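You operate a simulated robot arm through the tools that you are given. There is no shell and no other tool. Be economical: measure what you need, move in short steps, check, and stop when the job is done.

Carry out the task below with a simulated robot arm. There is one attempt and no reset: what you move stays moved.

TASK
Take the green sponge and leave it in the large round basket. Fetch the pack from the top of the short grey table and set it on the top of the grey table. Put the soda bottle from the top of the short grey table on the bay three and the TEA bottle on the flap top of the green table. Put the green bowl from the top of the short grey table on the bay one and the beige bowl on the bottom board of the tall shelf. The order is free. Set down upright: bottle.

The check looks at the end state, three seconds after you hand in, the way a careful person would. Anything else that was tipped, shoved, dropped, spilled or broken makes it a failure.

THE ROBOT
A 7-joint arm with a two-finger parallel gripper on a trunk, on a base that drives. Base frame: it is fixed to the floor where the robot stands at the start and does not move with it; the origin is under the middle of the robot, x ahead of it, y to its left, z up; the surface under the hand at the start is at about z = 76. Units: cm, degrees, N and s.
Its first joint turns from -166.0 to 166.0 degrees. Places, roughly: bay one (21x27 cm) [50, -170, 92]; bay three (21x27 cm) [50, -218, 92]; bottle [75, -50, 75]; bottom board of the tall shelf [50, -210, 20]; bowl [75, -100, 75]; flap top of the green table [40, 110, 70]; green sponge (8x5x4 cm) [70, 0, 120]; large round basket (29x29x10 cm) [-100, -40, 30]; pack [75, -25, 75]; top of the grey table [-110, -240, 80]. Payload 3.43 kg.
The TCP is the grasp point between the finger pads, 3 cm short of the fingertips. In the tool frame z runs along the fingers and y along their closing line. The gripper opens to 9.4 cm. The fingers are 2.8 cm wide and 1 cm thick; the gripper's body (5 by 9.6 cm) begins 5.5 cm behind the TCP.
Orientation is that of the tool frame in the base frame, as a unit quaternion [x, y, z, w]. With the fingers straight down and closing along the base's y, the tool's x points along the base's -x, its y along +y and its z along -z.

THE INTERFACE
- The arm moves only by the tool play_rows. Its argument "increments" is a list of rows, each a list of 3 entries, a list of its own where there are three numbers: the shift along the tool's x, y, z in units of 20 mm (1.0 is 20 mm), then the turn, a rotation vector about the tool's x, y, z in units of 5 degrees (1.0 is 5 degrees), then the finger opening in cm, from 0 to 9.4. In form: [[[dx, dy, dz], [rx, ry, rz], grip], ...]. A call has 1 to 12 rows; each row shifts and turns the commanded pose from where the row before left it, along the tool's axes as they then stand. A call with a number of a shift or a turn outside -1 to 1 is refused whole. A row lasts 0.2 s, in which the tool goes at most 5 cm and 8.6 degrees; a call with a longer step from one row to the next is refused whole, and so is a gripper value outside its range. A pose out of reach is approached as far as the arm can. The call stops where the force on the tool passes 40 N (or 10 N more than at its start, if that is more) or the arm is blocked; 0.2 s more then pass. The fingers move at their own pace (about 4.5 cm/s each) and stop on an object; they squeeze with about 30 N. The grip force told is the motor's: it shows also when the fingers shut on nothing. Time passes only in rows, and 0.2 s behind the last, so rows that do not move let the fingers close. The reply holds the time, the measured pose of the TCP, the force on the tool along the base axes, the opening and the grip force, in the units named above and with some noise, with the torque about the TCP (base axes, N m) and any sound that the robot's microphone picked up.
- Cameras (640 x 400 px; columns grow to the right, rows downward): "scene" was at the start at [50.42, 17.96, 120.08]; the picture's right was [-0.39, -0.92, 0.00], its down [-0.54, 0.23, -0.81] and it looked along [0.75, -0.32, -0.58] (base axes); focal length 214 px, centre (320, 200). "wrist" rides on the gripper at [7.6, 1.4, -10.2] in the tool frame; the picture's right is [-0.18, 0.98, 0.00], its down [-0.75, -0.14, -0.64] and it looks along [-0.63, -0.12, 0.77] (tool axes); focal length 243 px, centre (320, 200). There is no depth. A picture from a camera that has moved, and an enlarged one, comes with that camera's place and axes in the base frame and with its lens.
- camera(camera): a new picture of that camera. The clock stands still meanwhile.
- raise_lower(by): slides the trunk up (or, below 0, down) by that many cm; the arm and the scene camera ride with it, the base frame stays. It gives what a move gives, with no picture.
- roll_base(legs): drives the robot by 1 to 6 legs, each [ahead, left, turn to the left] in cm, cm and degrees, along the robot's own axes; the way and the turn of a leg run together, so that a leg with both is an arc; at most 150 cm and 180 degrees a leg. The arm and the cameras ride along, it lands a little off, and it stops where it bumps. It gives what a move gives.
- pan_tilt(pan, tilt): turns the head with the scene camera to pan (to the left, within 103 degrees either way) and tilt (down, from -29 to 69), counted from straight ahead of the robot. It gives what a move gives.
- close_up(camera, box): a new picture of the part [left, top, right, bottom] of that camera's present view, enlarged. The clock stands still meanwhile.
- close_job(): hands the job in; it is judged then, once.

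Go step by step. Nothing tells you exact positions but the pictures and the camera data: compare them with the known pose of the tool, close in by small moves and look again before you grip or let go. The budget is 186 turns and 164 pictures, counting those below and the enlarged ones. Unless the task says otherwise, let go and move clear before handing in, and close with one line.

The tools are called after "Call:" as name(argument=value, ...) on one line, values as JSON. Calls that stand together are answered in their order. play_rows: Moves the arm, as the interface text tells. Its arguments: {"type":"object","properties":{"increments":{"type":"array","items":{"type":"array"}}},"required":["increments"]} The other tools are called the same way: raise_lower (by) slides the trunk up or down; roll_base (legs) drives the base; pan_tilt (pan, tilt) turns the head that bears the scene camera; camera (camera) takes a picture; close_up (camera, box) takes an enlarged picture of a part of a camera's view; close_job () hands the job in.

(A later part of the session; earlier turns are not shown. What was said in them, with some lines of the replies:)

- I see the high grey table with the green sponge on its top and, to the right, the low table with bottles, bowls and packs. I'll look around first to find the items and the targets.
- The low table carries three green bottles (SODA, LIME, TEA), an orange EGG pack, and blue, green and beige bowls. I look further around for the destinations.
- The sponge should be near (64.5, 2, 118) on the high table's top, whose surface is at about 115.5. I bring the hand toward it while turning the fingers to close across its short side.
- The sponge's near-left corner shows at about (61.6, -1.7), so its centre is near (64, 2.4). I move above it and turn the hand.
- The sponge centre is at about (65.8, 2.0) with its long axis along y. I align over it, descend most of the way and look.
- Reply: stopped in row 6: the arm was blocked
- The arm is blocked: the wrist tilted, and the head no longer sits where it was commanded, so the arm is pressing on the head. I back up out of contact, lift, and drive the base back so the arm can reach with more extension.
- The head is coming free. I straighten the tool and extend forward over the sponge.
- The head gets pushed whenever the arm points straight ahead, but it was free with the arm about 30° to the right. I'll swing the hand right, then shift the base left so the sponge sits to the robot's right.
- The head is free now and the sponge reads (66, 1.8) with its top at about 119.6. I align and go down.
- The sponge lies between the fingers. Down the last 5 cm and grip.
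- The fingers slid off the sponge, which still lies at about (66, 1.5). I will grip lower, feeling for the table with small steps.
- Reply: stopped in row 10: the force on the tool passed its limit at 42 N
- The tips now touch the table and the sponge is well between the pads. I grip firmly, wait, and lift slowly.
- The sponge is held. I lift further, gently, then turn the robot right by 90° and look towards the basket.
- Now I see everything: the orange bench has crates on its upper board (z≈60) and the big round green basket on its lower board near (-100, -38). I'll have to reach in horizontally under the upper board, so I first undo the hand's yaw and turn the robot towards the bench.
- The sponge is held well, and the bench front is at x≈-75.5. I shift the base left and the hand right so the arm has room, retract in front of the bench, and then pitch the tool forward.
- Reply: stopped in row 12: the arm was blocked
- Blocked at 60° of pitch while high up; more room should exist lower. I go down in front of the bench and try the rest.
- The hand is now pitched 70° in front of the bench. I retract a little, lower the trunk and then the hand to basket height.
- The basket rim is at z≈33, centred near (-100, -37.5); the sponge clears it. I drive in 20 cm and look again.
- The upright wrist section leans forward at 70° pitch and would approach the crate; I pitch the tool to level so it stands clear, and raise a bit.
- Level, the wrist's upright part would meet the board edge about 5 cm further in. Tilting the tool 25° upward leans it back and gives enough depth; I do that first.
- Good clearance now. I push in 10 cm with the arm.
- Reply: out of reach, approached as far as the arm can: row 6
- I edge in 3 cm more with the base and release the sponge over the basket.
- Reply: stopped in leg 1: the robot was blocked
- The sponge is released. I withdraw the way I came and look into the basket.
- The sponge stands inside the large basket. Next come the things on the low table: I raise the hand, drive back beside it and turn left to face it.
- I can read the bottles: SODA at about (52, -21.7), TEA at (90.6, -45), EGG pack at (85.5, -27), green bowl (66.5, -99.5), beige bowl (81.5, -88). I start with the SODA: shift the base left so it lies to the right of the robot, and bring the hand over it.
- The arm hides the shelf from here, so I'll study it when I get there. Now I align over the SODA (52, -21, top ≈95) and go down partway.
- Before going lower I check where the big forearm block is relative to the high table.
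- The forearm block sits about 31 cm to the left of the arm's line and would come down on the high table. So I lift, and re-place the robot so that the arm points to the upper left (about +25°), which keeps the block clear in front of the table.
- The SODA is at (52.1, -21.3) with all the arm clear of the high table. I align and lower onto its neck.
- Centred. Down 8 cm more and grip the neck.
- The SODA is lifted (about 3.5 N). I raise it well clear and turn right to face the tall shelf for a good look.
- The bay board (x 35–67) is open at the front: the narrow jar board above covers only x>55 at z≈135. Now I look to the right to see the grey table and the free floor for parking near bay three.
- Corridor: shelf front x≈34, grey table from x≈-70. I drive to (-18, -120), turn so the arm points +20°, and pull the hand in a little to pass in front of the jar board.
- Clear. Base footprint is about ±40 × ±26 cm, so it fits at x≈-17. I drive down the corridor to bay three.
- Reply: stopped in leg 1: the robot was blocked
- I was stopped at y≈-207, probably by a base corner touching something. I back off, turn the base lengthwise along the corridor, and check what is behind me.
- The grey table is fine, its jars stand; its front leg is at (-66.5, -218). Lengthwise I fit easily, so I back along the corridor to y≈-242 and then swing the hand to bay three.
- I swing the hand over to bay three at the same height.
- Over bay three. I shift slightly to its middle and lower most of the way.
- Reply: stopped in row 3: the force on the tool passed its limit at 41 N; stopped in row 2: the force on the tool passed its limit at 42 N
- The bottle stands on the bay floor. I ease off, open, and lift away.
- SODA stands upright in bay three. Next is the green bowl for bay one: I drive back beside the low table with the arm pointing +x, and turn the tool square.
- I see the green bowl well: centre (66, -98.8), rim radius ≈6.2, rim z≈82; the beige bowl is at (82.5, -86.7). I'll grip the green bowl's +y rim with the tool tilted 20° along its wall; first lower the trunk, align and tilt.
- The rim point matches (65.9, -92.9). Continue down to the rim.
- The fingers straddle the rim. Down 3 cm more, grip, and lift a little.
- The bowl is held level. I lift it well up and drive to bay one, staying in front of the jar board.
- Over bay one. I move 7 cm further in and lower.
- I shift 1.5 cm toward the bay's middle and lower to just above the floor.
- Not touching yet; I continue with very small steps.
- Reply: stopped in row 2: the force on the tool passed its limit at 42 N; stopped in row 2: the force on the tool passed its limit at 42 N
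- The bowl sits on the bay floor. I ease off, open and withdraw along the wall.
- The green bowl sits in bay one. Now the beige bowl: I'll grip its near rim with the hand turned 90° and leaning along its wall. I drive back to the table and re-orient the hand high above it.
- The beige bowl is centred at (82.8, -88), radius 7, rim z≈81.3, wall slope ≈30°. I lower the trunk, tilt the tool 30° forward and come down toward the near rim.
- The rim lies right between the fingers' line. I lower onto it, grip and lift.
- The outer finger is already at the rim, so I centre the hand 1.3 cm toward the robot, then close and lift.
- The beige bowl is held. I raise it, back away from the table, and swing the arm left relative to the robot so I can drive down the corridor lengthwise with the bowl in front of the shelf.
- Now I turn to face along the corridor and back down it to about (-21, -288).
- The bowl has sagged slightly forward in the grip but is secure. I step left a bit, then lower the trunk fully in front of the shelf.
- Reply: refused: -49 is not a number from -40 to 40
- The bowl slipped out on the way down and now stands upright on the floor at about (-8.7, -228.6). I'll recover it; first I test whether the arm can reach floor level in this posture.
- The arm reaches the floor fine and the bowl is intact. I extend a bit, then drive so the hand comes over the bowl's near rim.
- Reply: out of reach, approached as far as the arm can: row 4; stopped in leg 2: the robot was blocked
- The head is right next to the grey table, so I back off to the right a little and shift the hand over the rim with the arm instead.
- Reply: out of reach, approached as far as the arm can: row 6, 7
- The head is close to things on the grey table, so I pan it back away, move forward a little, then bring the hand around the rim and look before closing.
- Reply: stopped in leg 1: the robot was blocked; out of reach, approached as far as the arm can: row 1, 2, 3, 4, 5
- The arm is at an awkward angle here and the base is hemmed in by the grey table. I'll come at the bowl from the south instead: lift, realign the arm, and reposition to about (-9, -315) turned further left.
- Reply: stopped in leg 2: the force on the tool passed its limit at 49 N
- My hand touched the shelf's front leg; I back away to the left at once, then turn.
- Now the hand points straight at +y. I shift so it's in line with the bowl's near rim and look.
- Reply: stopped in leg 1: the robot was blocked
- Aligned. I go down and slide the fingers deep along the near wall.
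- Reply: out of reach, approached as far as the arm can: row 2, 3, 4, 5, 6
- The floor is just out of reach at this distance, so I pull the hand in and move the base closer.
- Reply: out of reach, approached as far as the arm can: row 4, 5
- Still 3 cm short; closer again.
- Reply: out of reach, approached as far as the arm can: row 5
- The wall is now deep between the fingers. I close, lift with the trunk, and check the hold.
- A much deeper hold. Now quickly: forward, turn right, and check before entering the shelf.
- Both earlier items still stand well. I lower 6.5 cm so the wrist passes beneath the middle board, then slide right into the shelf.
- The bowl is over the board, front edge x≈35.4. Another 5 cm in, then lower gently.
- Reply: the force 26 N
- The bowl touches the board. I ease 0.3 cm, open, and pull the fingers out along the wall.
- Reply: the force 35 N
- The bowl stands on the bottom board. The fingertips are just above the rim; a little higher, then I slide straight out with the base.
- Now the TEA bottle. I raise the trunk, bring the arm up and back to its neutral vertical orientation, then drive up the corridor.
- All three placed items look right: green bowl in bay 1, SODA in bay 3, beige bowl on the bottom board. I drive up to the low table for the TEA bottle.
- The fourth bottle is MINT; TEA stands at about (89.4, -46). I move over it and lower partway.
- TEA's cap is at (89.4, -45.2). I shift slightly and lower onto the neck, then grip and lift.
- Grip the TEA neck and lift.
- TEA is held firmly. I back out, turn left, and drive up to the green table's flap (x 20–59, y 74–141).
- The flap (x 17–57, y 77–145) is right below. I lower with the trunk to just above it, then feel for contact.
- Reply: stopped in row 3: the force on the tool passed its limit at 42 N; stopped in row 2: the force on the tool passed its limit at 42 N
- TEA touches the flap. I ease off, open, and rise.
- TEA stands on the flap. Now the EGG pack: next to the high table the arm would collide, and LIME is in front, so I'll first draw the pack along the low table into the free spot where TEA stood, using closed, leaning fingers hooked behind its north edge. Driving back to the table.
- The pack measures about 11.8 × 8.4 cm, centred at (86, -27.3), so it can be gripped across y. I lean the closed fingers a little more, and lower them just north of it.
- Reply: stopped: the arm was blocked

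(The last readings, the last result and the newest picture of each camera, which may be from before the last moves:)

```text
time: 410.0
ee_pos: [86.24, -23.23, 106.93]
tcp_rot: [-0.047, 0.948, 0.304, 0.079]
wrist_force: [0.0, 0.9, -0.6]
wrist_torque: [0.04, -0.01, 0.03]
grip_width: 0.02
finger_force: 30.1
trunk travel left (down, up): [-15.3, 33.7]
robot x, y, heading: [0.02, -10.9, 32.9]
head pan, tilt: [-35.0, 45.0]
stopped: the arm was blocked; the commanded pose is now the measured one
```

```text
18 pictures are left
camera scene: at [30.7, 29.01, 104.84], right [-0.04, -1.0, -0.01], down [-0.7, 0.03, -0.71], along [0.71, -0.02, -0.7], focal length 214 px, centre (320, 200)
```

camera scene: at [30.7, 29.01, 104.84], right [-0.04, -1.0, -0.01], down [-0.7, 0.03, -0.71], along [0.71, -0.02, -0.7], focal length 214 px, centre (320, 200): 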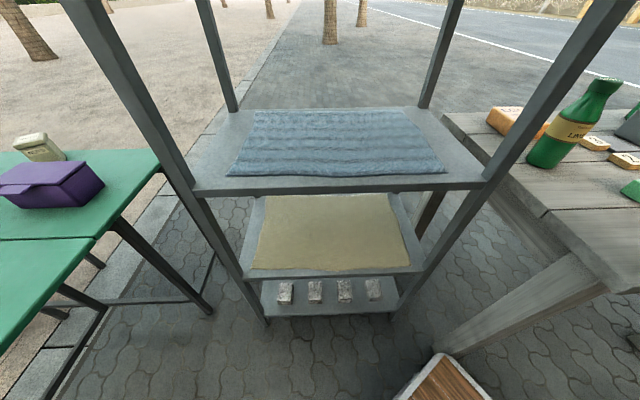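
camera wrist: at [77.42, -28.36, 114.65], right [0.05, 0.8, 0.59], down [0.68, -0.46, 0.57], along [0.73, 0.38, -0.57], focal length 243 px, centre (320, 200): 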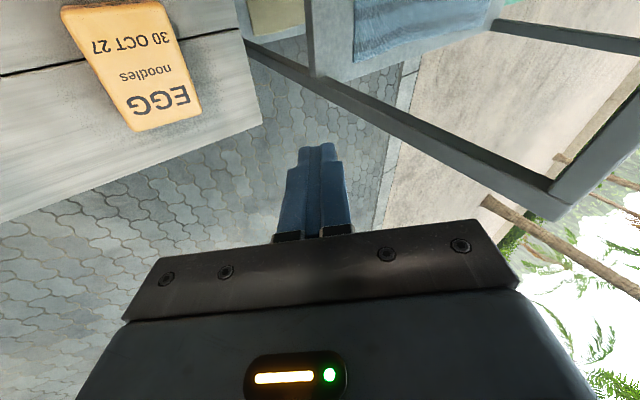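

Something on the arm pressed down (most likely on the high table's edge). I raise straight back up right away and check the table.

Call:
raise_lower(by=33)

Call:
camera(camera="scene")

```text
time: 413.2
ee_pos: [87.65, -21.87, 137.54]
tcp_rot: [-0.049, 0.948, 0.309, 0.063]
wrist_force: [-0.7, -0.3, 0.5]
wrist_torque: [-0.02, -0.01, -0.01]
grip_width: 0.0
finger_force: 29.9
trunk travel left (down, up): [-48.3, 0.7]
robot x, y, heading: [-0.02, -10.59, 33.3]
head pan, tilt: [-35.0, 45.0]
```

```text
17 pictures are left
camera scene: at [32.21, 29.79, 137.01], right [-0.03, -1.0, 0.0], down [-0.71, 0.02, -0.71], along [0.71, -0.02, -0.71], focal length 214 px, centre (320, 200)
```

scene: 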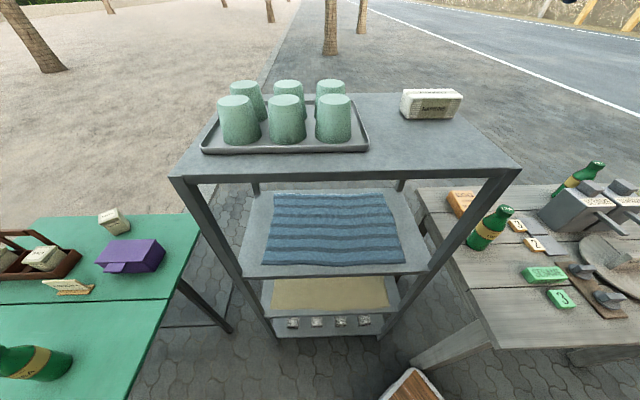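

The table, mugs and napkins are unmoved. I reposition the robot further south (0, -40) so the whole forearm stays away from the high table, and re-aim the hand.

Call:
roll_base(legs=[[-16.1, -24.6, 0], [0, 0, 17]])

Call:
play_rows(increments=[[[0, 0, 0], [0.13, -0.49, 0.68], 0], [[0, 0, 0], [0.13, -0.49, 0.68], 0], [[0, 0, 0], [0.13, -0.49, 0.68], 0], [[0, 0, 0], [0.13, -0.49, 0.68], 0], [[0, 0, 0], [0, 0, 0], 0]])

Call:
camera(camera="wrist")

```text
time: 414.0
ee_pos: [87.7, -21.76, 137.61]
tcp_rot: [-0.049, 0.948, 0.309, 0.062]
wrist_force: [-0.1, 0.0, 0.0]
wrist_torque: [-0.01, -0.02, 0.01]
grip_width: 0.0
finger_force: 29.7
trunk travel left (down, up): [-48.3, 0.7]
robot x, y, heading: [-0.03, -10.79, 33.3]
head pan, tilt: [-35.0, 45.0]
stopped in leg 1: the robot was blocked; the commanded pose is now the measured one
```

```text
time: 415.2
ee_pos: [87.67, -21.8, 137.38]
tcp_rot: [0.091, 0.945, 0.296, 0.109]
wrist_force: [0.1, 0.4, 0.1]
wrist_torque: [-0.01, 0.02, 0.03]
grip_width: 0.0
finger_force: 30.2
trunk travel left (down, up): [-48.3, 0.7]
robot x, y, heading: [0.19, -10.85, 33.0]
head pan, tilt: [-35.0, 45.0]
```

```text
16 pictures are left
camera wrist: at [78.05, -24.32, 145.43], right [0.28, 0.75, 0.6], down [0.54, -0.64, 0.55], along [0.79, 0.17, -0.59], focal length 243 px, centre (320, 200)
```

wrist: 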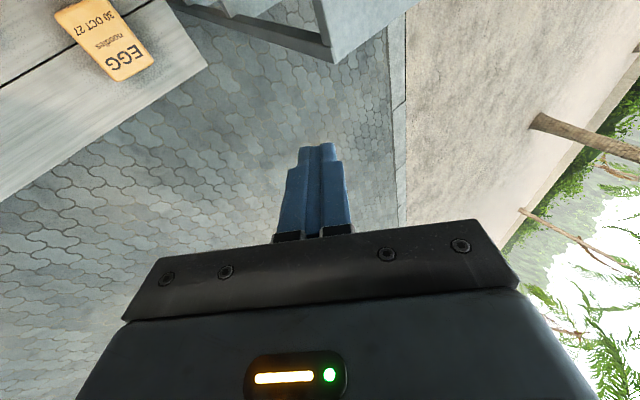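

The base corner was against the table leg; I take the way around: back, sideways, turn, then forward.

Call:
roll_base(legs=[[-21, 13.6, 0], [-15.8, -24.4, 0], [0, 0, 17], [13.5, -16.1, 0]])

Call:
camera(camera="wrist")

```text
time: 420.8
ee_pos: [83.92, -23.81, 137.41]
tcp_rot: [-0.053, 0.948, 0.308, 0.062]
wrist_force: [-0.5, -0.3, 0.5]
wrist_torque: [-0.03, 0.02, -0.04]
grip_width: 0.0
finger_force: 30.3
trunk travel left (down, up): [-48.3, 0.7]
robot x, y, heading: [-2.77, -39.62, 50.3]
head pan, tilt: [-35.0, 45.0]
```

```text
15 pictures are left
camera wrist: at [75.52, -29.29, 145.45], right [0.05, 0.8, 0.6], down [0.71, -0.45, 0.55], along [0.7, 0.4, -0.59], focal length 243 px, centre (320, 200)
```

wrist: 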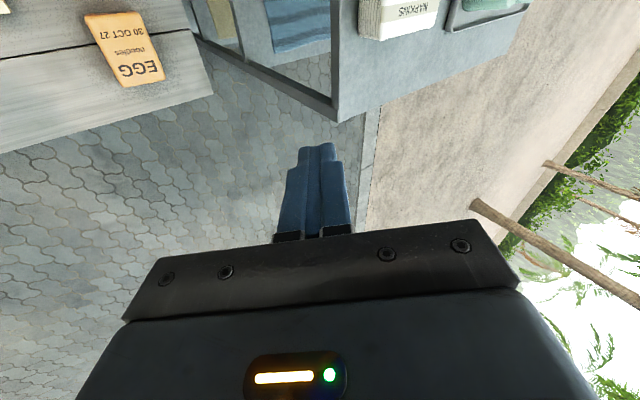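

Call:
play_rows(increments=[[[-0.69, 0.57, 0.55], [0, 0, 0], 0], [[-0.69, 0.57, 0.55], [0, 0, 0], 0], [[0, 0, 0], [0, 0, 0], 0]])

Call:
raise_lower(by=-36)

Call:
play_rows(increments=[[[0.15, -0.58, 0.8], [0, 0, 0], 0], [[0.15, -0.58, 0.8], [0, 0, 0], 0], [[0.15, -0.58, 0.8], [0, 0, 0], 0], [[0.15, -0.58, 0.8], [0, 0, 0], 0], [[0.15, -0.58, 0.8], [0, 0, 0], 0]])

Call:
camera(camera="wrist")

Call:
camera(camera="scene")

```text
time: 421.6
ee_pos: [86.65, -20.41, 137.4]
tcp_rot: [-0.053, 0.948, 0.309, 0.061]
wrist_force: [-0.2, 0.4, 0.6]
wrist_torque: [-0.03, 0.0, -0.02]
grip_width: 0.0
finger_force: 29.8
trunk travel left (down, up): [-48.3, 0.7]
robot x, y, heading: [-2.49, -39.82, 50.6]
head pan, tilt: [-35.0, 45.0]
```

```text
time: 425.1
ee_pos: [86.69, -20.53, 101.5]
tcp_rot: [-0.053, 0.948, 0.309, 0.061]
wrist_force: [0.1, -0.3, 0.1]
wrist_torque: [0.02, -0.05, -0.01]
grip_width: 0.0
finger_force: 30.2
trunk travel left (down, up): [-12.3, 36.7]
robot x, y, heading: [-2.64, -39.81, 50.3]
head pan, tilt: [-35.0, 45.0]
```

```text
time: 426.3
ee_pos: [86.68, -20.59, 91.49]
tcp_rot: [-0.053, 0.947, 0.309, 0.061]
wrist_force: [-0.3, -0.1, 0.3]
wrist_torque: [-0.02, 0.02, 0.02]
grip_width: 0.02
finger_force: 30.1
trunk travel left (down, up): [-12.3, 36.7]
robot x, y, heading: [-2.51, -39.88, 50.3]
head pan, tilt: [-35.0, 45.0]
```

```text
14 pictures are left
camera wrist: at [78.28, -25.94, 99.41], right [0.04, 0.8, 0.6], down [0.71, -0.45, 0.55], along [0.7, 0.4, -0.59], focal length 243 px, centre (320, 200)
```

wrist: 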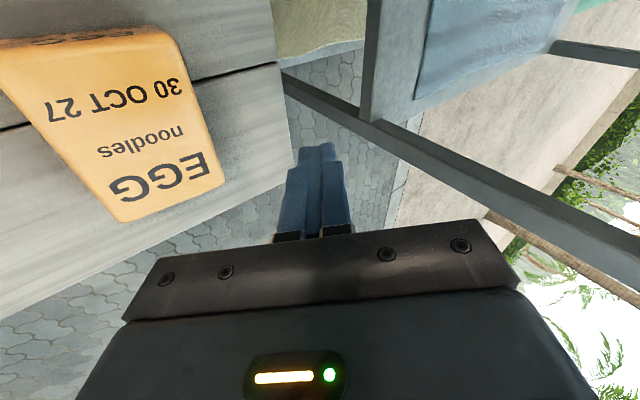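

```text
13 pictures are left
camera scene: at [15.47, 8.57, 101.02], right [0.27, -0.96, 0.0], down [-0.68, -0.19, -0.71], along [0.68, 0.19, -0.71], focal length 214 px, centre (320, 200)
```

scene: 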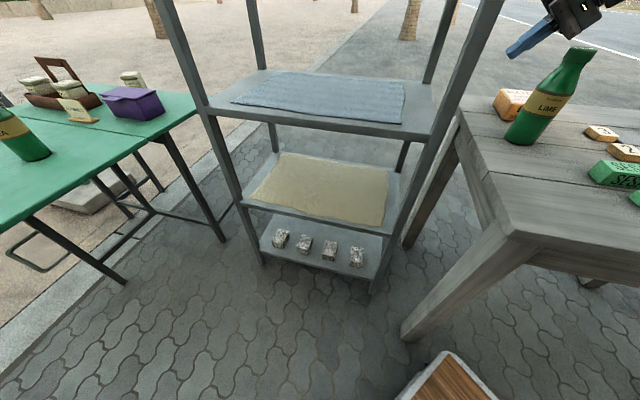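

Clear of everything. I lower the fingertips beside the pack's north edge and draw it south along the table.

Call:
play_rows(increments=[[[0.15, -0.58, 0.8], [0, 0, 0], 0], [[0.15, -0.58, 0.8], [0, 0, 0], 0], [[0.15, -0.58, 0.8], [0, 0, 0], 0], [[0.15, -0.58, 0.8], [0, 0, 0], 0], [[0.15, -0.58, 0.8], [0, 0, 0], 0], [[0.09, -0.35, 0.48], [0, 0, 0], 0]])

Call:
play_rows(increments=[[[0.036, -0.48, -0.355], [0, 0, 0], 0], [[0.036, -0.48, -0.355], [0, 0, 0], 0], [[0.036, -0.48, -0.355], [0, 0, 0], 0], [[0.036, -0.48, -0.355], [0, 0, 0], 0], [[0.036, -0.48, -0.355], [0, 0, 0], 0], [[0.036, -0.48, -0.355], [0, 0, 0], 0], [[0.036, -0.48, -0.355], [0, 0, 0], 0], [[0.036, -0.48, -0.355], [0, 0, 0], 0]])

Call:
camera(camera="wrist")

```text
time: 427.7
ee_pos: [86.54, -20.52, 80.23]
tcp_rot: [-0.052, 0.948, 0.308, 0.062]
wrist_force: [-1.0, 0.1, 0.4]
wrist_torque: [0.01, 0.01, 0.0]
grip_width: 0.0
finger_force: 30.0
trunk travel left (down, up): [-12.3, 36.7]
robot x, y, heading: [-2.35, -39.19, 50.5]
head pan, tilt: [-35.0, 45.0]
```

```text
time: 429.5
ee_pos: [86.6, -30.27, 80.23]
tcp_rot: [-0.053, 0.948, 0.309, 0.061]
wrist_force: [-0.7, 0.3, 1.2]
wrist_torque: [-0.06, 0.02, -0.06]
grip_width: 0.03
finger_force: 30.0
trunk travel left (down, up): [-12.3, 36.7]
robot x, y, heading: [-3.03, -39.43, 50.2]
head pan, tilt: [-35.0, 45.0]
```

```text
12 pictures are left
camera wrist: at [78.18, -35.66, 88.14], right [0.05, 0.8, 0.6], down [0.71, -0.45, 0.55], along [0.7, 0.4, -0.59], focal length 243 px, centre (320, 200)
```

wrist: 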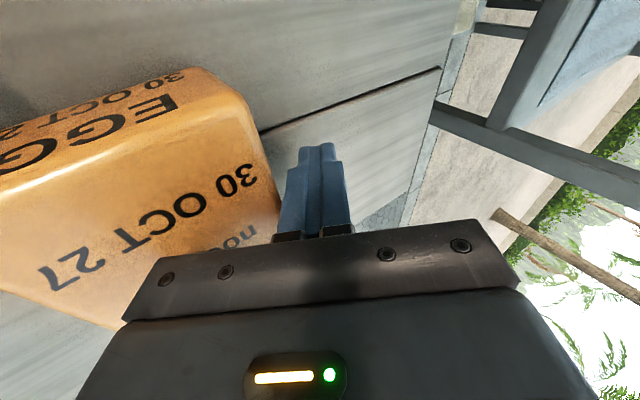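

It slides smoothly. I continue about 9.5 cm, then rise and look.

Call:
play_rows(increments=[[[0.036, -0.48, -0.355], [0, 0, 0], 0], [[0.036, -0.48, -0.355], [0, 0, 0], 0], [[0.036, -0.48, -0.355], [0, 0, 0], 0], [[0.036, -0.48, -0.355], [0, 0, 0], 0], [[0.036, -0.48, -0.355], [0, 0, 0], 0], [[0.036, -0.48, -0.355], [0, 0, 0], 0], [[0.036, -0.48, -0.355], [0, 0, 0], 0], [[0.036, -0.48, -0.355], [0, 0, 0], 0], [[0, 0.3, 0.2], [0, 0, 0], 0], [[-0.15, 0.58, -0.8], [0, 0, 0], 0]])

Call:
play_rows(increments=[[[-0.15, 0.58, -0.8], [1, 0, 0], 9.4], [[-0.12, 0.5, -0.85], [1, 0, 0], 9.4], [[-0.1, 0.4, -0.9], [1, 0, 0], 9.4], [[-0.08, 0.35, -0.92], [1, 0, 0], 9.4], [[-0.06, 0.3, -0.95], [1, 0, 0], 9.4], [[-0.05, 0.2, -0.97], [1, 0, 0], 9.4], [[0, 0.1, -1], [1, 0, 0], 9.4], [[0, 0, -1], [0, 1, 0], 9.4], [[0, 0, -1], [0, 0, 0], 9.4]])

Call:
camera(camera="wrist")

```text
time: 431.7
ee_pos: [86.06, -38.52, 82.43]
tcp_rot: [-0.053, 0.948, 0.309, 0.062]
wrist_force: [-0.4, 1.1, -0.3]
wrist_torque: [-0.02, 0.02, 0.01]
grip_width: 0.02
finger_force: 30.4
out of reach, approached as far as the arm can: row 8
trunk travel left (down, up): [-12.3, 36.7]
robot x, y, heading: [-2.84, -39.7, 50.5]
head pan, tilt: [-35.0, 45.0]
```

```text
time: 433.7
ee_pos: [84.65, -38.62, 100.34]
tcp_rot: [-0.032, 0.999, 0.008, 0.03]
wrist_force: [0.5, -1.0, -0.2]
wrist_torque: [-0.01, -0.02, -0.01]
grip_width: 9.39
finger_force: 0.1
trunk travel left (down, up): [-12.3, 36.7]
robot x, y, heading: [-2.81, -39.69, 50.5]
head pan, tilt: [-35.0, 45.0]
```

```text
11 pictures are left
camera wrist: at [76.46, -37.88, 110.2], right [0.12, 0.99, 0.03], down [0.72, -0.1, 0.69], along [0.68, -0.06, -0.73], focal length 243 px, centre (320, 200)
```

wrist: 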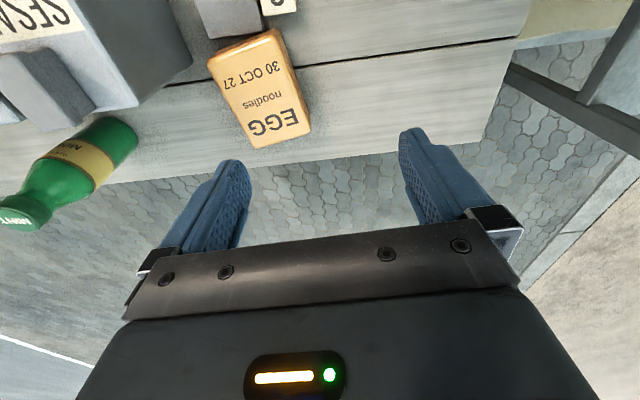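

The pack moved cleanly and turned by about 7°; it now centres at (87, -45.6), width ≈7.8. I raise the trunk for reach, align the open hand and lower onto it.

Call:
raise_lower(by=15)

Call:
play_rows(increments=[[[-0.24, -0.89, 0], [0.2, 0.69, -0.76], 9.4], [[-0.24, -0.89, 0], [0, 0, 0], 9.4], [[-0.24, -0.89, 0], [0, 0, 0], 9.4], [[-0.24, -0.89, 0], [0, 0, 0], 9.4], [[0, 0, 1], [0, 0, 0], 9.4], [[0, 0, 1], [0, 0, 0], 9.4], [[0, 0, 1], [0, 0, 0], 9.4], [[0, 0, 1], [0, 0, 0], 9.4], [[0, 0, 1], [0, 0, 0], 9.4], [[0, 0, 1], [0, 0, 0], 9.4], [[0, 0, 1], [0, 0, 0], 9.4], [[0, 0, 1], [0, 0, 0], 9.4]])

Call:
play_rows(increments=[[[0, 0, 1], [0, 0, 0], 9.4], [[0, 0, 1], [0, 0, 0], 9.4], [[0, 0, 1], [0, 0, 0], 9.4], [[0, 0, 1], [0, 0, 0], 9.4]])

Call:
camera(camera="wrist")

```text
time: 435.5
ee_pos: [84.62, -38.7, 115.34]
tcp_rot: [-0.031, 0.999, 0.008, 0.032]
wrist_force: [0.8, 0.4, 1.2]
wrist_torque: [0.0, -0.01, 0.02]
grip_width: 9.4
finger_force: 0.1
trunk travel left (down, up): [-27.3, 21.7]
robot x, y, heading: [-2.68, -39.95, 50.2]
head pan, tilt: [-35.0, 45.0]
```

```text
time: 438.1
ee_pos: [84.77, -44.35, 99.36]
tcp_rot: [-0.065, 0.998, -0.003, 0.001]
wrist_force: [-0.2, -0.7, 0.6]
wrist_torque: [0.01, -0.05, 0.0]
grip_width: 9.39
finger_force: 0.1
out of reach, approached as far as the arm can: row 3, 4
trunk travel left (down, up): [-27.3, 21.7]
robot x, y, heading: [-2.75, -39.75, 50.2]
head pan, tilt: [-35.0, 45.0]
```

```text
time: 439.1
ee_pos: [84.69, -44.5, 91.46]
tcp_rot: [-0.066, 0.998, -0.003, 0.0]
wrist_force: [-0.2, 0.3, 0.7]
wrist_torque: [0.02, -0.01, 0.02]
grip_width: 9.43
finger_force: 0.1
trunk travel left (down, up): [-27.3, 21.7]
robot x, y, heading: [-2.48, -39.71, 50.5]
head pan, tilt: [-35.0, 45.0]
```

```text
10 pictures are left
camera wrist: at [77.06, -44.09, 101.63], right [0.05, 1.0, 0.0], down [0.76, -0.04, 0.64], along [0.64, -0.04, -0.76], focal length 243 px, centre (320, 200)
```

wrist: 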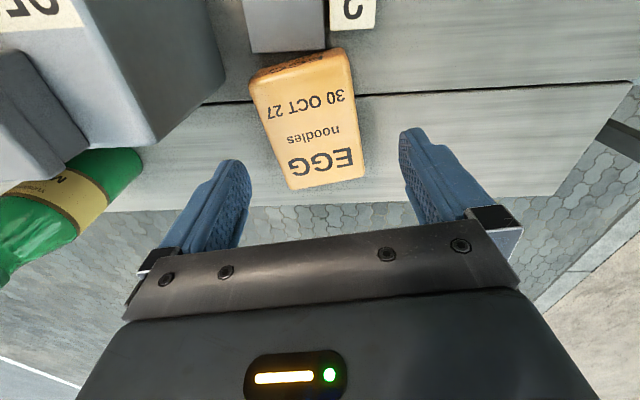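

Width ≈8.3, centre (87.6, -45.3). I nudge the base 2.5 cm to bring the hand over it and go down with the fingers fully open.

Call:
roll_base(legs=[[0.9, -2.5, 0]])

Call:
play_rows(increments=[[[0, 0, 0.8], [0, 0, -0.4], 9.4], [[0, 0, 0.8], [0, 0, 0], 9.4], [[0, 0, 0.8], [0, 0, 0], 9.4]])

Call:
camera(camera="wrist")

```text
time: 439.9
ee_pos: [87.23, -45.41, 91.28]
tcp_rot: [-0.065, 0.998, -0.003, 0.001]
wrist_force: [0.5, 0.1, -0.2]
wrist_torque: [-0.01, 0.01, 0.04]
grip_width: 9.38
finger_force: 0.0
trunk travel left (down, up): [-27.3, 21.7]
robot x, y, heading: [-0.07, -40.41, 50.7]
head pan, tilt: [-35.0, 45.0]
```

```text
time: 440.7
ee_pos: [87.32, -45.52, 86.43]
tcp_rot: [-0.084, 0.996, -0.003, 0.0]
wrist_force: [0.3, 0.1, 0.0]
wrist_torque: [-0.01, 0.02, -0.02]
grip_width: 9.38
finger_force: 0.0
trunk travel left (down, up): [-27.3, 21.7]
robot x, y, heading: [-0.53, -40.7, 50.4]
head pan, tilt: [-35.0, 45.0]
```

```text
9 pictures are left
camera wrist: at [79.73, -45.32, 96.76], right [0.02, 1.0, 0.0], down [0.76, -0.01, 0.64], along [0.64, -0.02, -0.76], focal length 243 px, centre (320, 200)
```

wrist: 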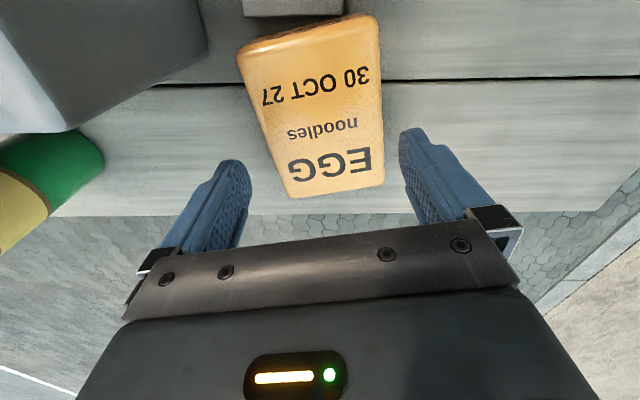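

Aligned in yaw (9.7°); only 0.4 cm sideways off. I correct, go down around the pack and grip.

Call:
play_rows(increments=[[[0, 0.2, 0.6], [0, 0, 0], 9.4], [[0, 0, 0.7], [0, 0, 0], 9.4], [[0, 0, 0.7], [0, 0, 0], 9.4], [[0, 0, 0.7], [0, 0, 0], 9.4], [[0, 0, 0.5], [0, 0, 0], 9.4], [[0, 0, 0], [0, 0, 0], 9.4]])

Call:
play_rows(increments=[[[0, 0, 0], [0, 0, 0], 5], [[0, 0, 0], [0, 0, 0], 5], [[0, 0, 0], [0, 0, 0], 5], [[0, 0, 0], [0, 0, 0], 5], [[0, 0, -0.2], [0, 0, 0], 5], [[0, 0, -0.3], [0, 0, 0], 5], [[0, 0, -0.5], [0, 0, 0], 5], [[0, 0, -0.5], [0, 0, 0], 5]])

Call:
camera(camera="wrist")

```text
time: 442.1
ee_pos: [87.22, -44.95, 80.2]
tcp_rot: [-0.083, 0.997, -0.003, 0.002]
wrist_force: [-0.1, -0.4, -0.2]
wrist_torque: [0.01, 0.04, 0.01]
grip_width: 9.4
finger_force: 0.0
trunk travel left (down, up): [-27.3, 21.7]
robot x, y, heading: [-0.22, -40.72, 50.6]
head pan, tilt: [-35.0, 45.0]
```

```text
time: 443.9
ee_pos: [87.3, -45.03, 83.13]
tcp_rot: [-0.082, 0.997, -0.002, 0.002]
wrist_force: [-0.1, 0.7, -1.3]
wrist_torque: [-0.01, 0.02, 0.0]
grip_width: 9.05
finger_force: 30.0
trunk travel left (down, up): [-27.3, 21.7]
robot x, y, heading: [-0.53, -40.84, 50.8]
head pan, tilt: [-35.0, 45.0]
```

```text
8 pictures are left
camera wrist: at [79.69, -44.88, 93.43], right [0.02, 1.0, 0.0], down [0.76, -0.01, 0.64], along [0.64, -0.02, -0.76], focal length 243 px, centre (320, 200)
```

wrist: 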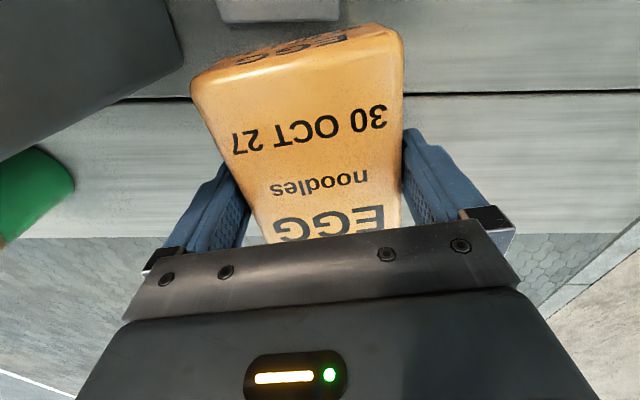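

The pack is gripped (9.05 cm). I raise it, back out, turn right and drive to the north-east of the grey table, then look for a free spot.

Call:
raise_lower(by=21.7)

Call:
roll_base(legs=[[-14, 17, 0], [0, 0, -107.6], [101.5, -65.9, 0]])

Call:
pan_tilt(pan=-75, tilt=35)

Call:
camera(camera="scene")

```text
time: 446.2
ee_pos: [87.26, -45.12, 104.87]
tcp_rot: [-0.083, 0.997, -0.002, 0.001]
wrist_force: [-0.1, -0.3, -1.6]
wrist_torque: [-0.03, -0.03, -0.03]
grip_width: 9.01
finger_force: 29.8
trunk travel left (down, up): [-49.0, 0.0]
robot x, y, heading: [-0.18, -40.7, 50.7]
head pan, tilt: [-35.0, 45.0]
```

```text
time: 458.1
ee_pos: [-54.17, -243.45, 104.85]
tcp_rot: [0.755, 0.656, -0.002, -0.002]
wrist_force: [0.3, 0.9, -2.2]
wrist_torque: [-0.02, 0.0, 0.01]
grip_width: 9.02
finger_force: 29.9
trunk travel left (down, up): [-49.0, 0.0]
robot x, y, heading: [-23.42, -161.23, -57.0]
head pan, tilt: [-35.0, 45.0]
```

```text
time: 459.2
ee_pos: [-54.22, -243.62, 104.82]
tcp_rot: [0.755, 0.656, -0.002, -0.002]
wrist_force: [-0.3, 0.4, -1.4]
wrist_torque: [-0.02, 0.01, 0.01]
grip_width: 9.01
finger_force: 30.7
trunk travel left (down, up): [-49.0, 0.0]
robot x, y, heading: [-23.18, -161.62, -57.1]
head pan, tilt: [-75.0, 35.0]
```

```text
7 pictures are left
camera scene: at [11.8, -191.95, 139.19], right [-0.74, 0.67, 0.0], down [0.38, 0.43, -0.82], along [-0.55, -0.61, -0.57], focal length 214 px, centre (320, 200)
```

scene: 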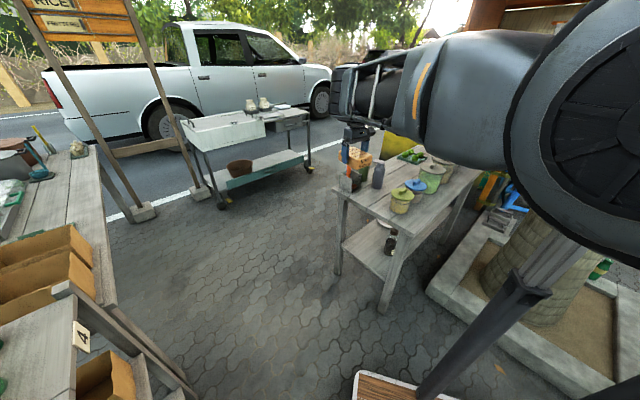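

Call:
close_up(camera="scene", box=[310, 100, 490, 260])

```text
2.50 times, centred on (400, 180) of scene
camera zoom: at [11.8, -191.95, 139.19], right [-0.74, 0.67, 0.0], down [0.38, 0.43, -0.82], along [-0.55, -0.61, -0.57], focal length 536 px, centre (120, 250)
```

zoom: 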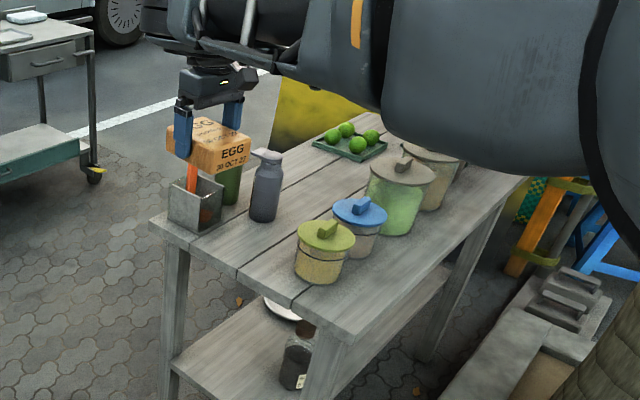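

Very clear view. The middle of the grey table around (-99, -244) is free, between the shaker, the lime tray and the jars. I raise the pack a bit more, then move and turn the base to bring it there.

Call:
play_rows(increments=[[[0, 0, -0.6], [0, 0, 0], 5], [[0, 0, -0.6], [0, 0, 0], 5], [[0, 0, -0.6], [0, 0, 0], 5], [[0, 0, -0.6], [0, 0, 0], 5], [[0, 0, -0.6], [0, 0, 0], 5]])

Call:
roll_base(legs=[[-0.4, -25.6, 0], [0, 0, -18]])

Call:
camera(camera="wrist")

```text
time: 460.4
ee_pos: [-54.12, -243.43, 110.86]
tcp_rot: [0.755, 0.655, -0.003, -0.001]
wrist_force: [0.6, 0.3, -2.7]
wrist_torque: [-0.05, -0.01, 0.01]
grip_width: 9.01
finger_force: 29.9
trunk travel left (down, up): [-49.0, 0.0]
robot x, y, heading: [-23.37, -161.88, -57.0]
head pan, tilt: [-75.0, 35.0]
```

```text
time: 463.2
ee_pos: [-99.14, -243.56, 110.94]
tcp_rot: [0.848, 0.53, -0.002, -0.002]
wrist_force: [-0.1, 0.0, -1.7]
wrist_torque: [-0.05, 0.02, -0.03]
grip_width: 9.04
finger_force: 30.1
trunk travel left (down, up): [-49.0, 0.0]
robot x, y, heading: [-44.56, -175.41, -74.9]
head pan, tilt: [-75.0, 35.0]
```

```text
5 pictures are left
camera wrist: at [-94.37, -237.23, 121.15], right [0.8, -0.6, 0.0], down [-0.45, -0.62, 0.64], along [-0.39, -0.51, -0.76], focal length 243 px, centre (320, 200)
```

wrist: 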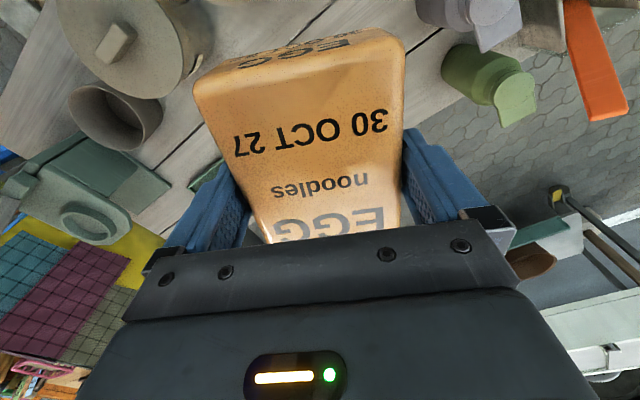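

The pack hovers exactly over the free spot. I lower with the trunk and then feel for the tabletop.

Call:
raise_lower(by=-24)

Call:
play_rows(increments=[[[0, 0, 0.25], [0, 0, 0], 5], [[0, 0, 0.2], [0, 0, 0], 5], [[0, 0, 0.15], [0, 0, 0], 5]])

Call:
close_up(camera="scene", box=[200, 60, 520, 300])

```text
time: 465.7
ee_pos: [-99.29, -243.43, 86.86]
tcp_rot: [0.848, 0.53, -0.003, -0.001]
wrist_force: [1.0, -0.3, -2.3]
wrist_torque: [-0.01, 0.0, -0.01]
grip_width: 9.01
finger_force: 29.9
trunk travel left (down, up): [-25.0, 24.0]
robot x, y, heading: [-44.81, -175.09, -74.6]
head pan, tilt: [-75.0, 35.0]
```

```text
time: 466.5
ee_pos: [-99.2, -243.34, 85.61]
tcp_rot: [0.848, 0.53, -0.002, -0.003]
wrist_force: [0.1, 0.2, -1.6]
wrist_torque: [0.02, 0.0, 0.0]
grip_width: 9.0
finger_force: 30.9
trunk travel left (down, up): [-25.0, 24.0]
robot x, y, heading: [-44.86, -174.81, -75.0]
head pan, tilt: [-75.0, 35.0]
```

```text
1.67 times, centred on (360, 180) of scene
camera zoom: at [-20.64, -214.64, 115.2], right [-0.5, 0.87, 0.0], down [0.5, 0.29, -0.82], along [-0.71, -0.41, -0.57], focal length 358 px, centre (253, 233)
```

zoom: 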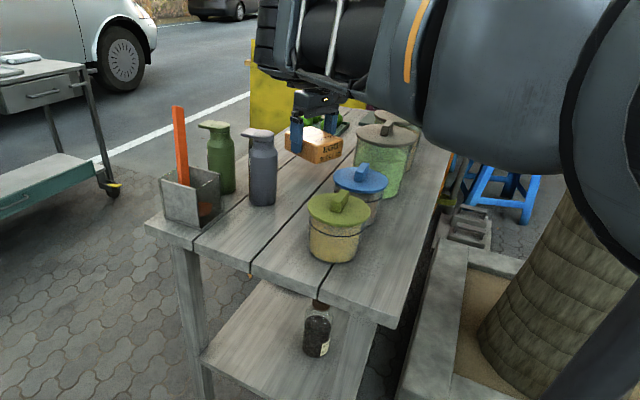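

Call:
play_rows(increments=[[[0, 0, 0.15], [0, 0, 0], 5], [[0, 0, 0.15], [0, 0, 0], 5], [[0, 0, 0.15], [0, 0, 0], 5], [[0, 0, 0.15], [0, 0, 0], 5]])

Call:
play_rows(increments=[[[0, 0, 0.1], [0, 0, 0], 5], [[0, 0, 0.1], [0, 0, 0], 5], [[0, 0, 0.1], [0, 0, 0], 5]])

Call:
play_rows(increments=[[[0, 0, 0.1], [0, 0, 0], 5], [[0, 0, 0.1], [0, 0, 0], 5]])

```text
time: 467.5
ee_pos: [-99.21, -243.29, 84.54]
tcp_rot: [0.848, 0.53, -0.002, -0.001]
wrist_force: [0.2, 0.4, -2.3]
wrist_torque: [0.01, 0.02, 0.01]
grip_width: 9.0
finger_force: 30.6
trunk travel left (down, up): [-25.0, 24.0]
robot x, y, heading: [-44.96, -175.0, -75.0]
head pan, tilt: [-75.0, 35.0]
```

```text
time: 468.3
ee_pos: [-99.23, -243.34, 83.78]
tcp_rot: [0.849, 0.528, -0.003, -0.002]
wrist_force: [-0.3, 0.9, -2.1]
wrist_torque: [-0.03, 0.01, -0.02]
grip_width: 9.03
finger_force: 29.9
trunk travel left (down, up): [-25.0, 24.0]
robot x, y, heading: [-44.87, -174.68, -75.0]
head pan, tilt: [-75.0, 35.0]
```

```text
time: 468.9
ee_pos: [-99.25, -243.38, 83.49]
tcp_rot: [0.848, 0.53, -0.002, -0.001]
wrist_force: [-0.8, -0.2, -1.7]
wrist_torque: [0.0, -0.02, 0.0]
grip_width: 8.99
finger_force: 29.8
trunk travel left (down, up): [-25.0, 24.0]
robot x, y, heading: [-44.98, -174.74, -74.9]
head pan, tilt: [-75.0, 35.0]
```

Call:
play_rows(increments=[[[0, 0, 0.1], [0, 0, 0], 5], [[0, 0, 0.1], [0, 0, 0], 5], [[0, 0, 0.1], [0, 0, 0], 5]])

Call:
play_rows(increments=[[[0, 0, 0.1], [0, 0, 0], 5], [[0, 0, 0.1], [0, 0, 0], 5], [[0, 0, 0.1], [0, 0, 0], 5]])

Call:
play_rows(increments=[[[0, 0, 0.1], [0, 0, 0], 5], [[0, 0, 0.1], [0, 0, 0], 5]])

```text
time: 469.7
ee_pos: [-99.28, -243.47, 82.82]
tcp_rot: [0.848, 0.53, -0.002, -0.002]
wrist_force: [0.6, -0.2, -2.0]
wrist_torque: [-0.01, -0.01, -0.01]
grip_width: 9.0
finger_force: 30.2
trunk travel left (down, up): [-25.0, 24.0]
robot x, y, heading: [-44.98, -174.82, -75.1]
head pan, tilt: [-75.0, 35.0]
```

```text
time: 470.5
ee_pos: [-99.18, -243.37, 82.19]
tcp_rot: [0.848, 0.53, -0.003, -0.001]
wrist_force: [-0.2, -0.2, -2.5]
wrist_torque: [0.01, 0.02, -0.02]
grip_width: 8.99
finger_force: 30.1
trunk travel left (down, up): [-25.0, 24.0]
robot x, y, heading: [-44.64, -174.77, -75.1]
head pan, tilt: [-75.0, 35.0]
```

```text
time: 471.1
ee_pos: [-99.04, -243.33, 81.81]
tcp_rot: [0.848, 0.53, -0.002, -0.001]
wrist_force: [0.7, -0.5, -1.5]
wrist_torque: [0.01, -0.02, -0.03]
grip_width: 9.02
finger_force: 30.0
trunk travel left (down, up): [-25.0, 24.0]
robot x, y, heading: [-44.74, -174.54, -75.2]
head pan, tilt: [-75.0, 35.0]
```

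Still no contact; I keep feeling downward in small steps.

Call:
play_rows(increments=[[[0, 0, 0.1], [0, 0, 0], 5], [[0, 0, 0.1], [0, 0, 0], 5], [[0, 0, 0.1], [0, 0, 0], 5], [[0, 0, 0.1], [0, 0, 0], 5]])

Call:
play_rows(increments=[[[0, 0, 0.1], [0, 0, 0], 5], [[0, 0, 0.1], [0, 0, 0], 5], [[0, 0, 0.1], [0, 0, 0], 5], [[0, 0, 0.1], [0, 0, 0], 5]])

Call:
play_rows(increments=[[[0, 0, 0.1], [0, 0, 0], 5], [[0, 0, 0.1], [0, 0, 0], 5]])

```text
time: 472.1
ee_pos: [-99.28, -243.42, 81.02]
tcp_rot: [0.848, 0.53, -0.004, -0.002]
wrist_force: [0.3, 0.5, -2.6]
wrist_torque: [0.02, -0.04, -0.04]
grip_width: 8.98
finger_force: 29.9
trunk travel left (down, up): [-25.0, 24.0]
robot x, y, heading: [-45.14, -174.69, -74.9]
head pan, tilt: [-75.0, 35.0]
```

```text
time: 473.1
ee_pos: [-99.24, -243.36, 80.3]
tcp_rot: [0.849, 0.529, -0.002, -0.002]
wrist_force: [0.4, -0.6, -1.7]
wrist_torque: [0.0, -0.02, -0.02]
grip_width: 9.02
finger_force: 30.0
trunk travel left (down, up): [-25.0, 24.0]
robot x, y, heading: [-44.93, -175.06, -75.1]
head pan, tilt: [-75.0, 35.0]
```

```text
time: 473.7
ee_pos: [-99.31, -243.39, 80.21]
tcp_rot: [0.848, 0.53, -0.003, -0.002]
wrist_force: [9.1, 3.2, 23.0]
wrist_torque: [0.23, -0.56, -0.01]
grip_width: 9.04
finger_force: 30.4
trunk travel left (down, up): [-25.0, 24.0]
robot x, y, heading: [-44.53, -175.05, -74.5]
head pan, tilt: [-75.0, 35.0]
```

Contact. I ease off, open fully and lift slowly.

Call:
play_rows(increments=[[[0, 0, -0.08], [0, 0, 0], 5], [[0, 0, 0], [0, 0, 0], 9.4], [[0, 0, 0], [0, 0, 0], 9.4], [[0, 0, 0], [0, 0, 0], 9.4], [[0, 0, -0.2], [0, 0, 0], 9.4], [[0, 0, -0.3], [0, 0, 0], 9.4], [[0, 0, -0.3], [0, 0, 0], 9.4], [[0, 0, -0.4], [0, 0, 0], 9.4], [[0, 0, -0.5], [0, 0, 0], 9.4], [[0, 0, -0.5], [0, 0, 0], 9.4], [[0, 0, -0.6], [0, 0, 0], 9.4], [[0, 0, -0.6], [0, 0, 0], 9.4]])

Call:
raise_lower(by=24)

Call:
camera(camera="wrist")

```text
time: 476.3
ee_pos: [-99.26, -243.36, 86.69]
tcp_rot: [0.848, 0.53, -0.001, -0.002]
wrist_force: [-0.2, -0.6, -0.5]
wrist_torque: [0.0, 0.01, 0.02]
grip_width: 9.4
finger_force: 0.1
trunk travel left (down, up): [-25.0, 24.0]
robot x, y, heading: [-44.78, -174.94, -75.0]
head pan, tilt: [-75.0, 35.0]
```

```text
time: 478.8
ee_pos: [-99.28, -243.5, 110.87]
tcp_rot: [0.848, 0.53, -0.002, -0.002]
wrist_force: [-0.5, -0.4, -0.4]
wrist_torque: [-0.01, -0.01, -0.01]
grip_width: 9.4
finger_force: 0.2
trunk travel left (down, up): [-49.0, 0.0]
robot x, y, heading: [-44.71, -174.7, -75.1]
head pan, tilt: [-75.0, 35.0]
```

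```text
3 pictures are left
camera wrist: at [-94.43, -237.23, 121.04], right [0.8, -0.6, 0.0], down [-0.45, -0.62, 0.64], along [-0.39, -0.51, -0.76], focal length 243 px, centre (320, 200)
```

wrist: 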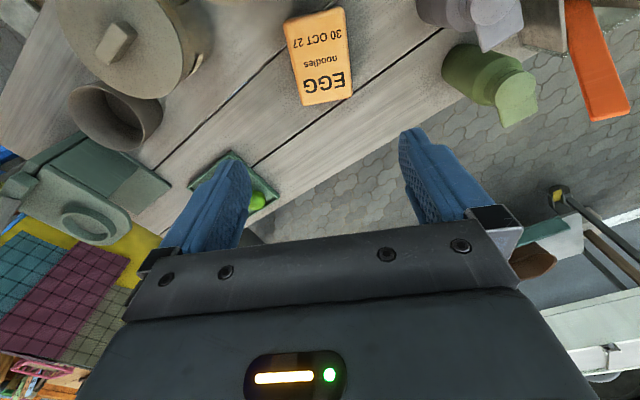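

The pack lies flat on the grey table, clear of its neighbours. One last look at the shelf before handing in.

Call:
pan_tilt(pan=75, tilt=40)

Call:
camera(camera="scene")

```text
time: 481.2
ee_pos: [-99.27, -243.46, 110.75]
tcp_rot: [0.848, 0.53, -0.003, -0.002]
wrist_force: [0.1, 0.0, 0.3]
wrist_torque: [0.01, -0.03, 0.03]
grip_width: 9.39
finger_force: 0.1
trunk travel left (down, up): [-49.0, 0.0]
robot x, y, heading: [-44.75, -174.89, -75.1]
head pan, tilt: [75.0, 40.0]
```

```text
2 pictures are left
camera scene: at [-4.51, -210.25, 138.44], right [0.0, -1.0, 0.0], down [-0.64, 0.0, -0.77], along [0.77, 0.0, -0.64], focal length 214 px, centre (320, 200)
```

scene: 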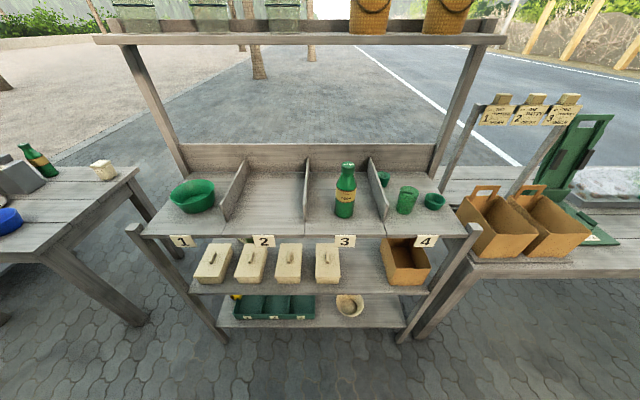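

Everything is where it belongs: green bowl in bay 1, SODA upright in bay 3, beige bowl upright on the bottom board, and the hand is clear. I hand in.

Call:
close_job()

```text
The job is handed in.
```

All six items are at their destinations and I've handed the job in: the sponge is in the large round basket, the SODA bottle is upright in bay three, the TEA bottle is upright on the green flap, the green bowl is in bay one, the beige bowl is on the bottom board and the EGG pack is on the grey table. On the way I dropped the beige bowl on the floor once (it landed upright and looked undamaged), and the arm or base lightly bumped the tall shelf's leg, and probably the grey and high tables too. In the pictures I took afterwards, nothing had visibly moved or fallen.
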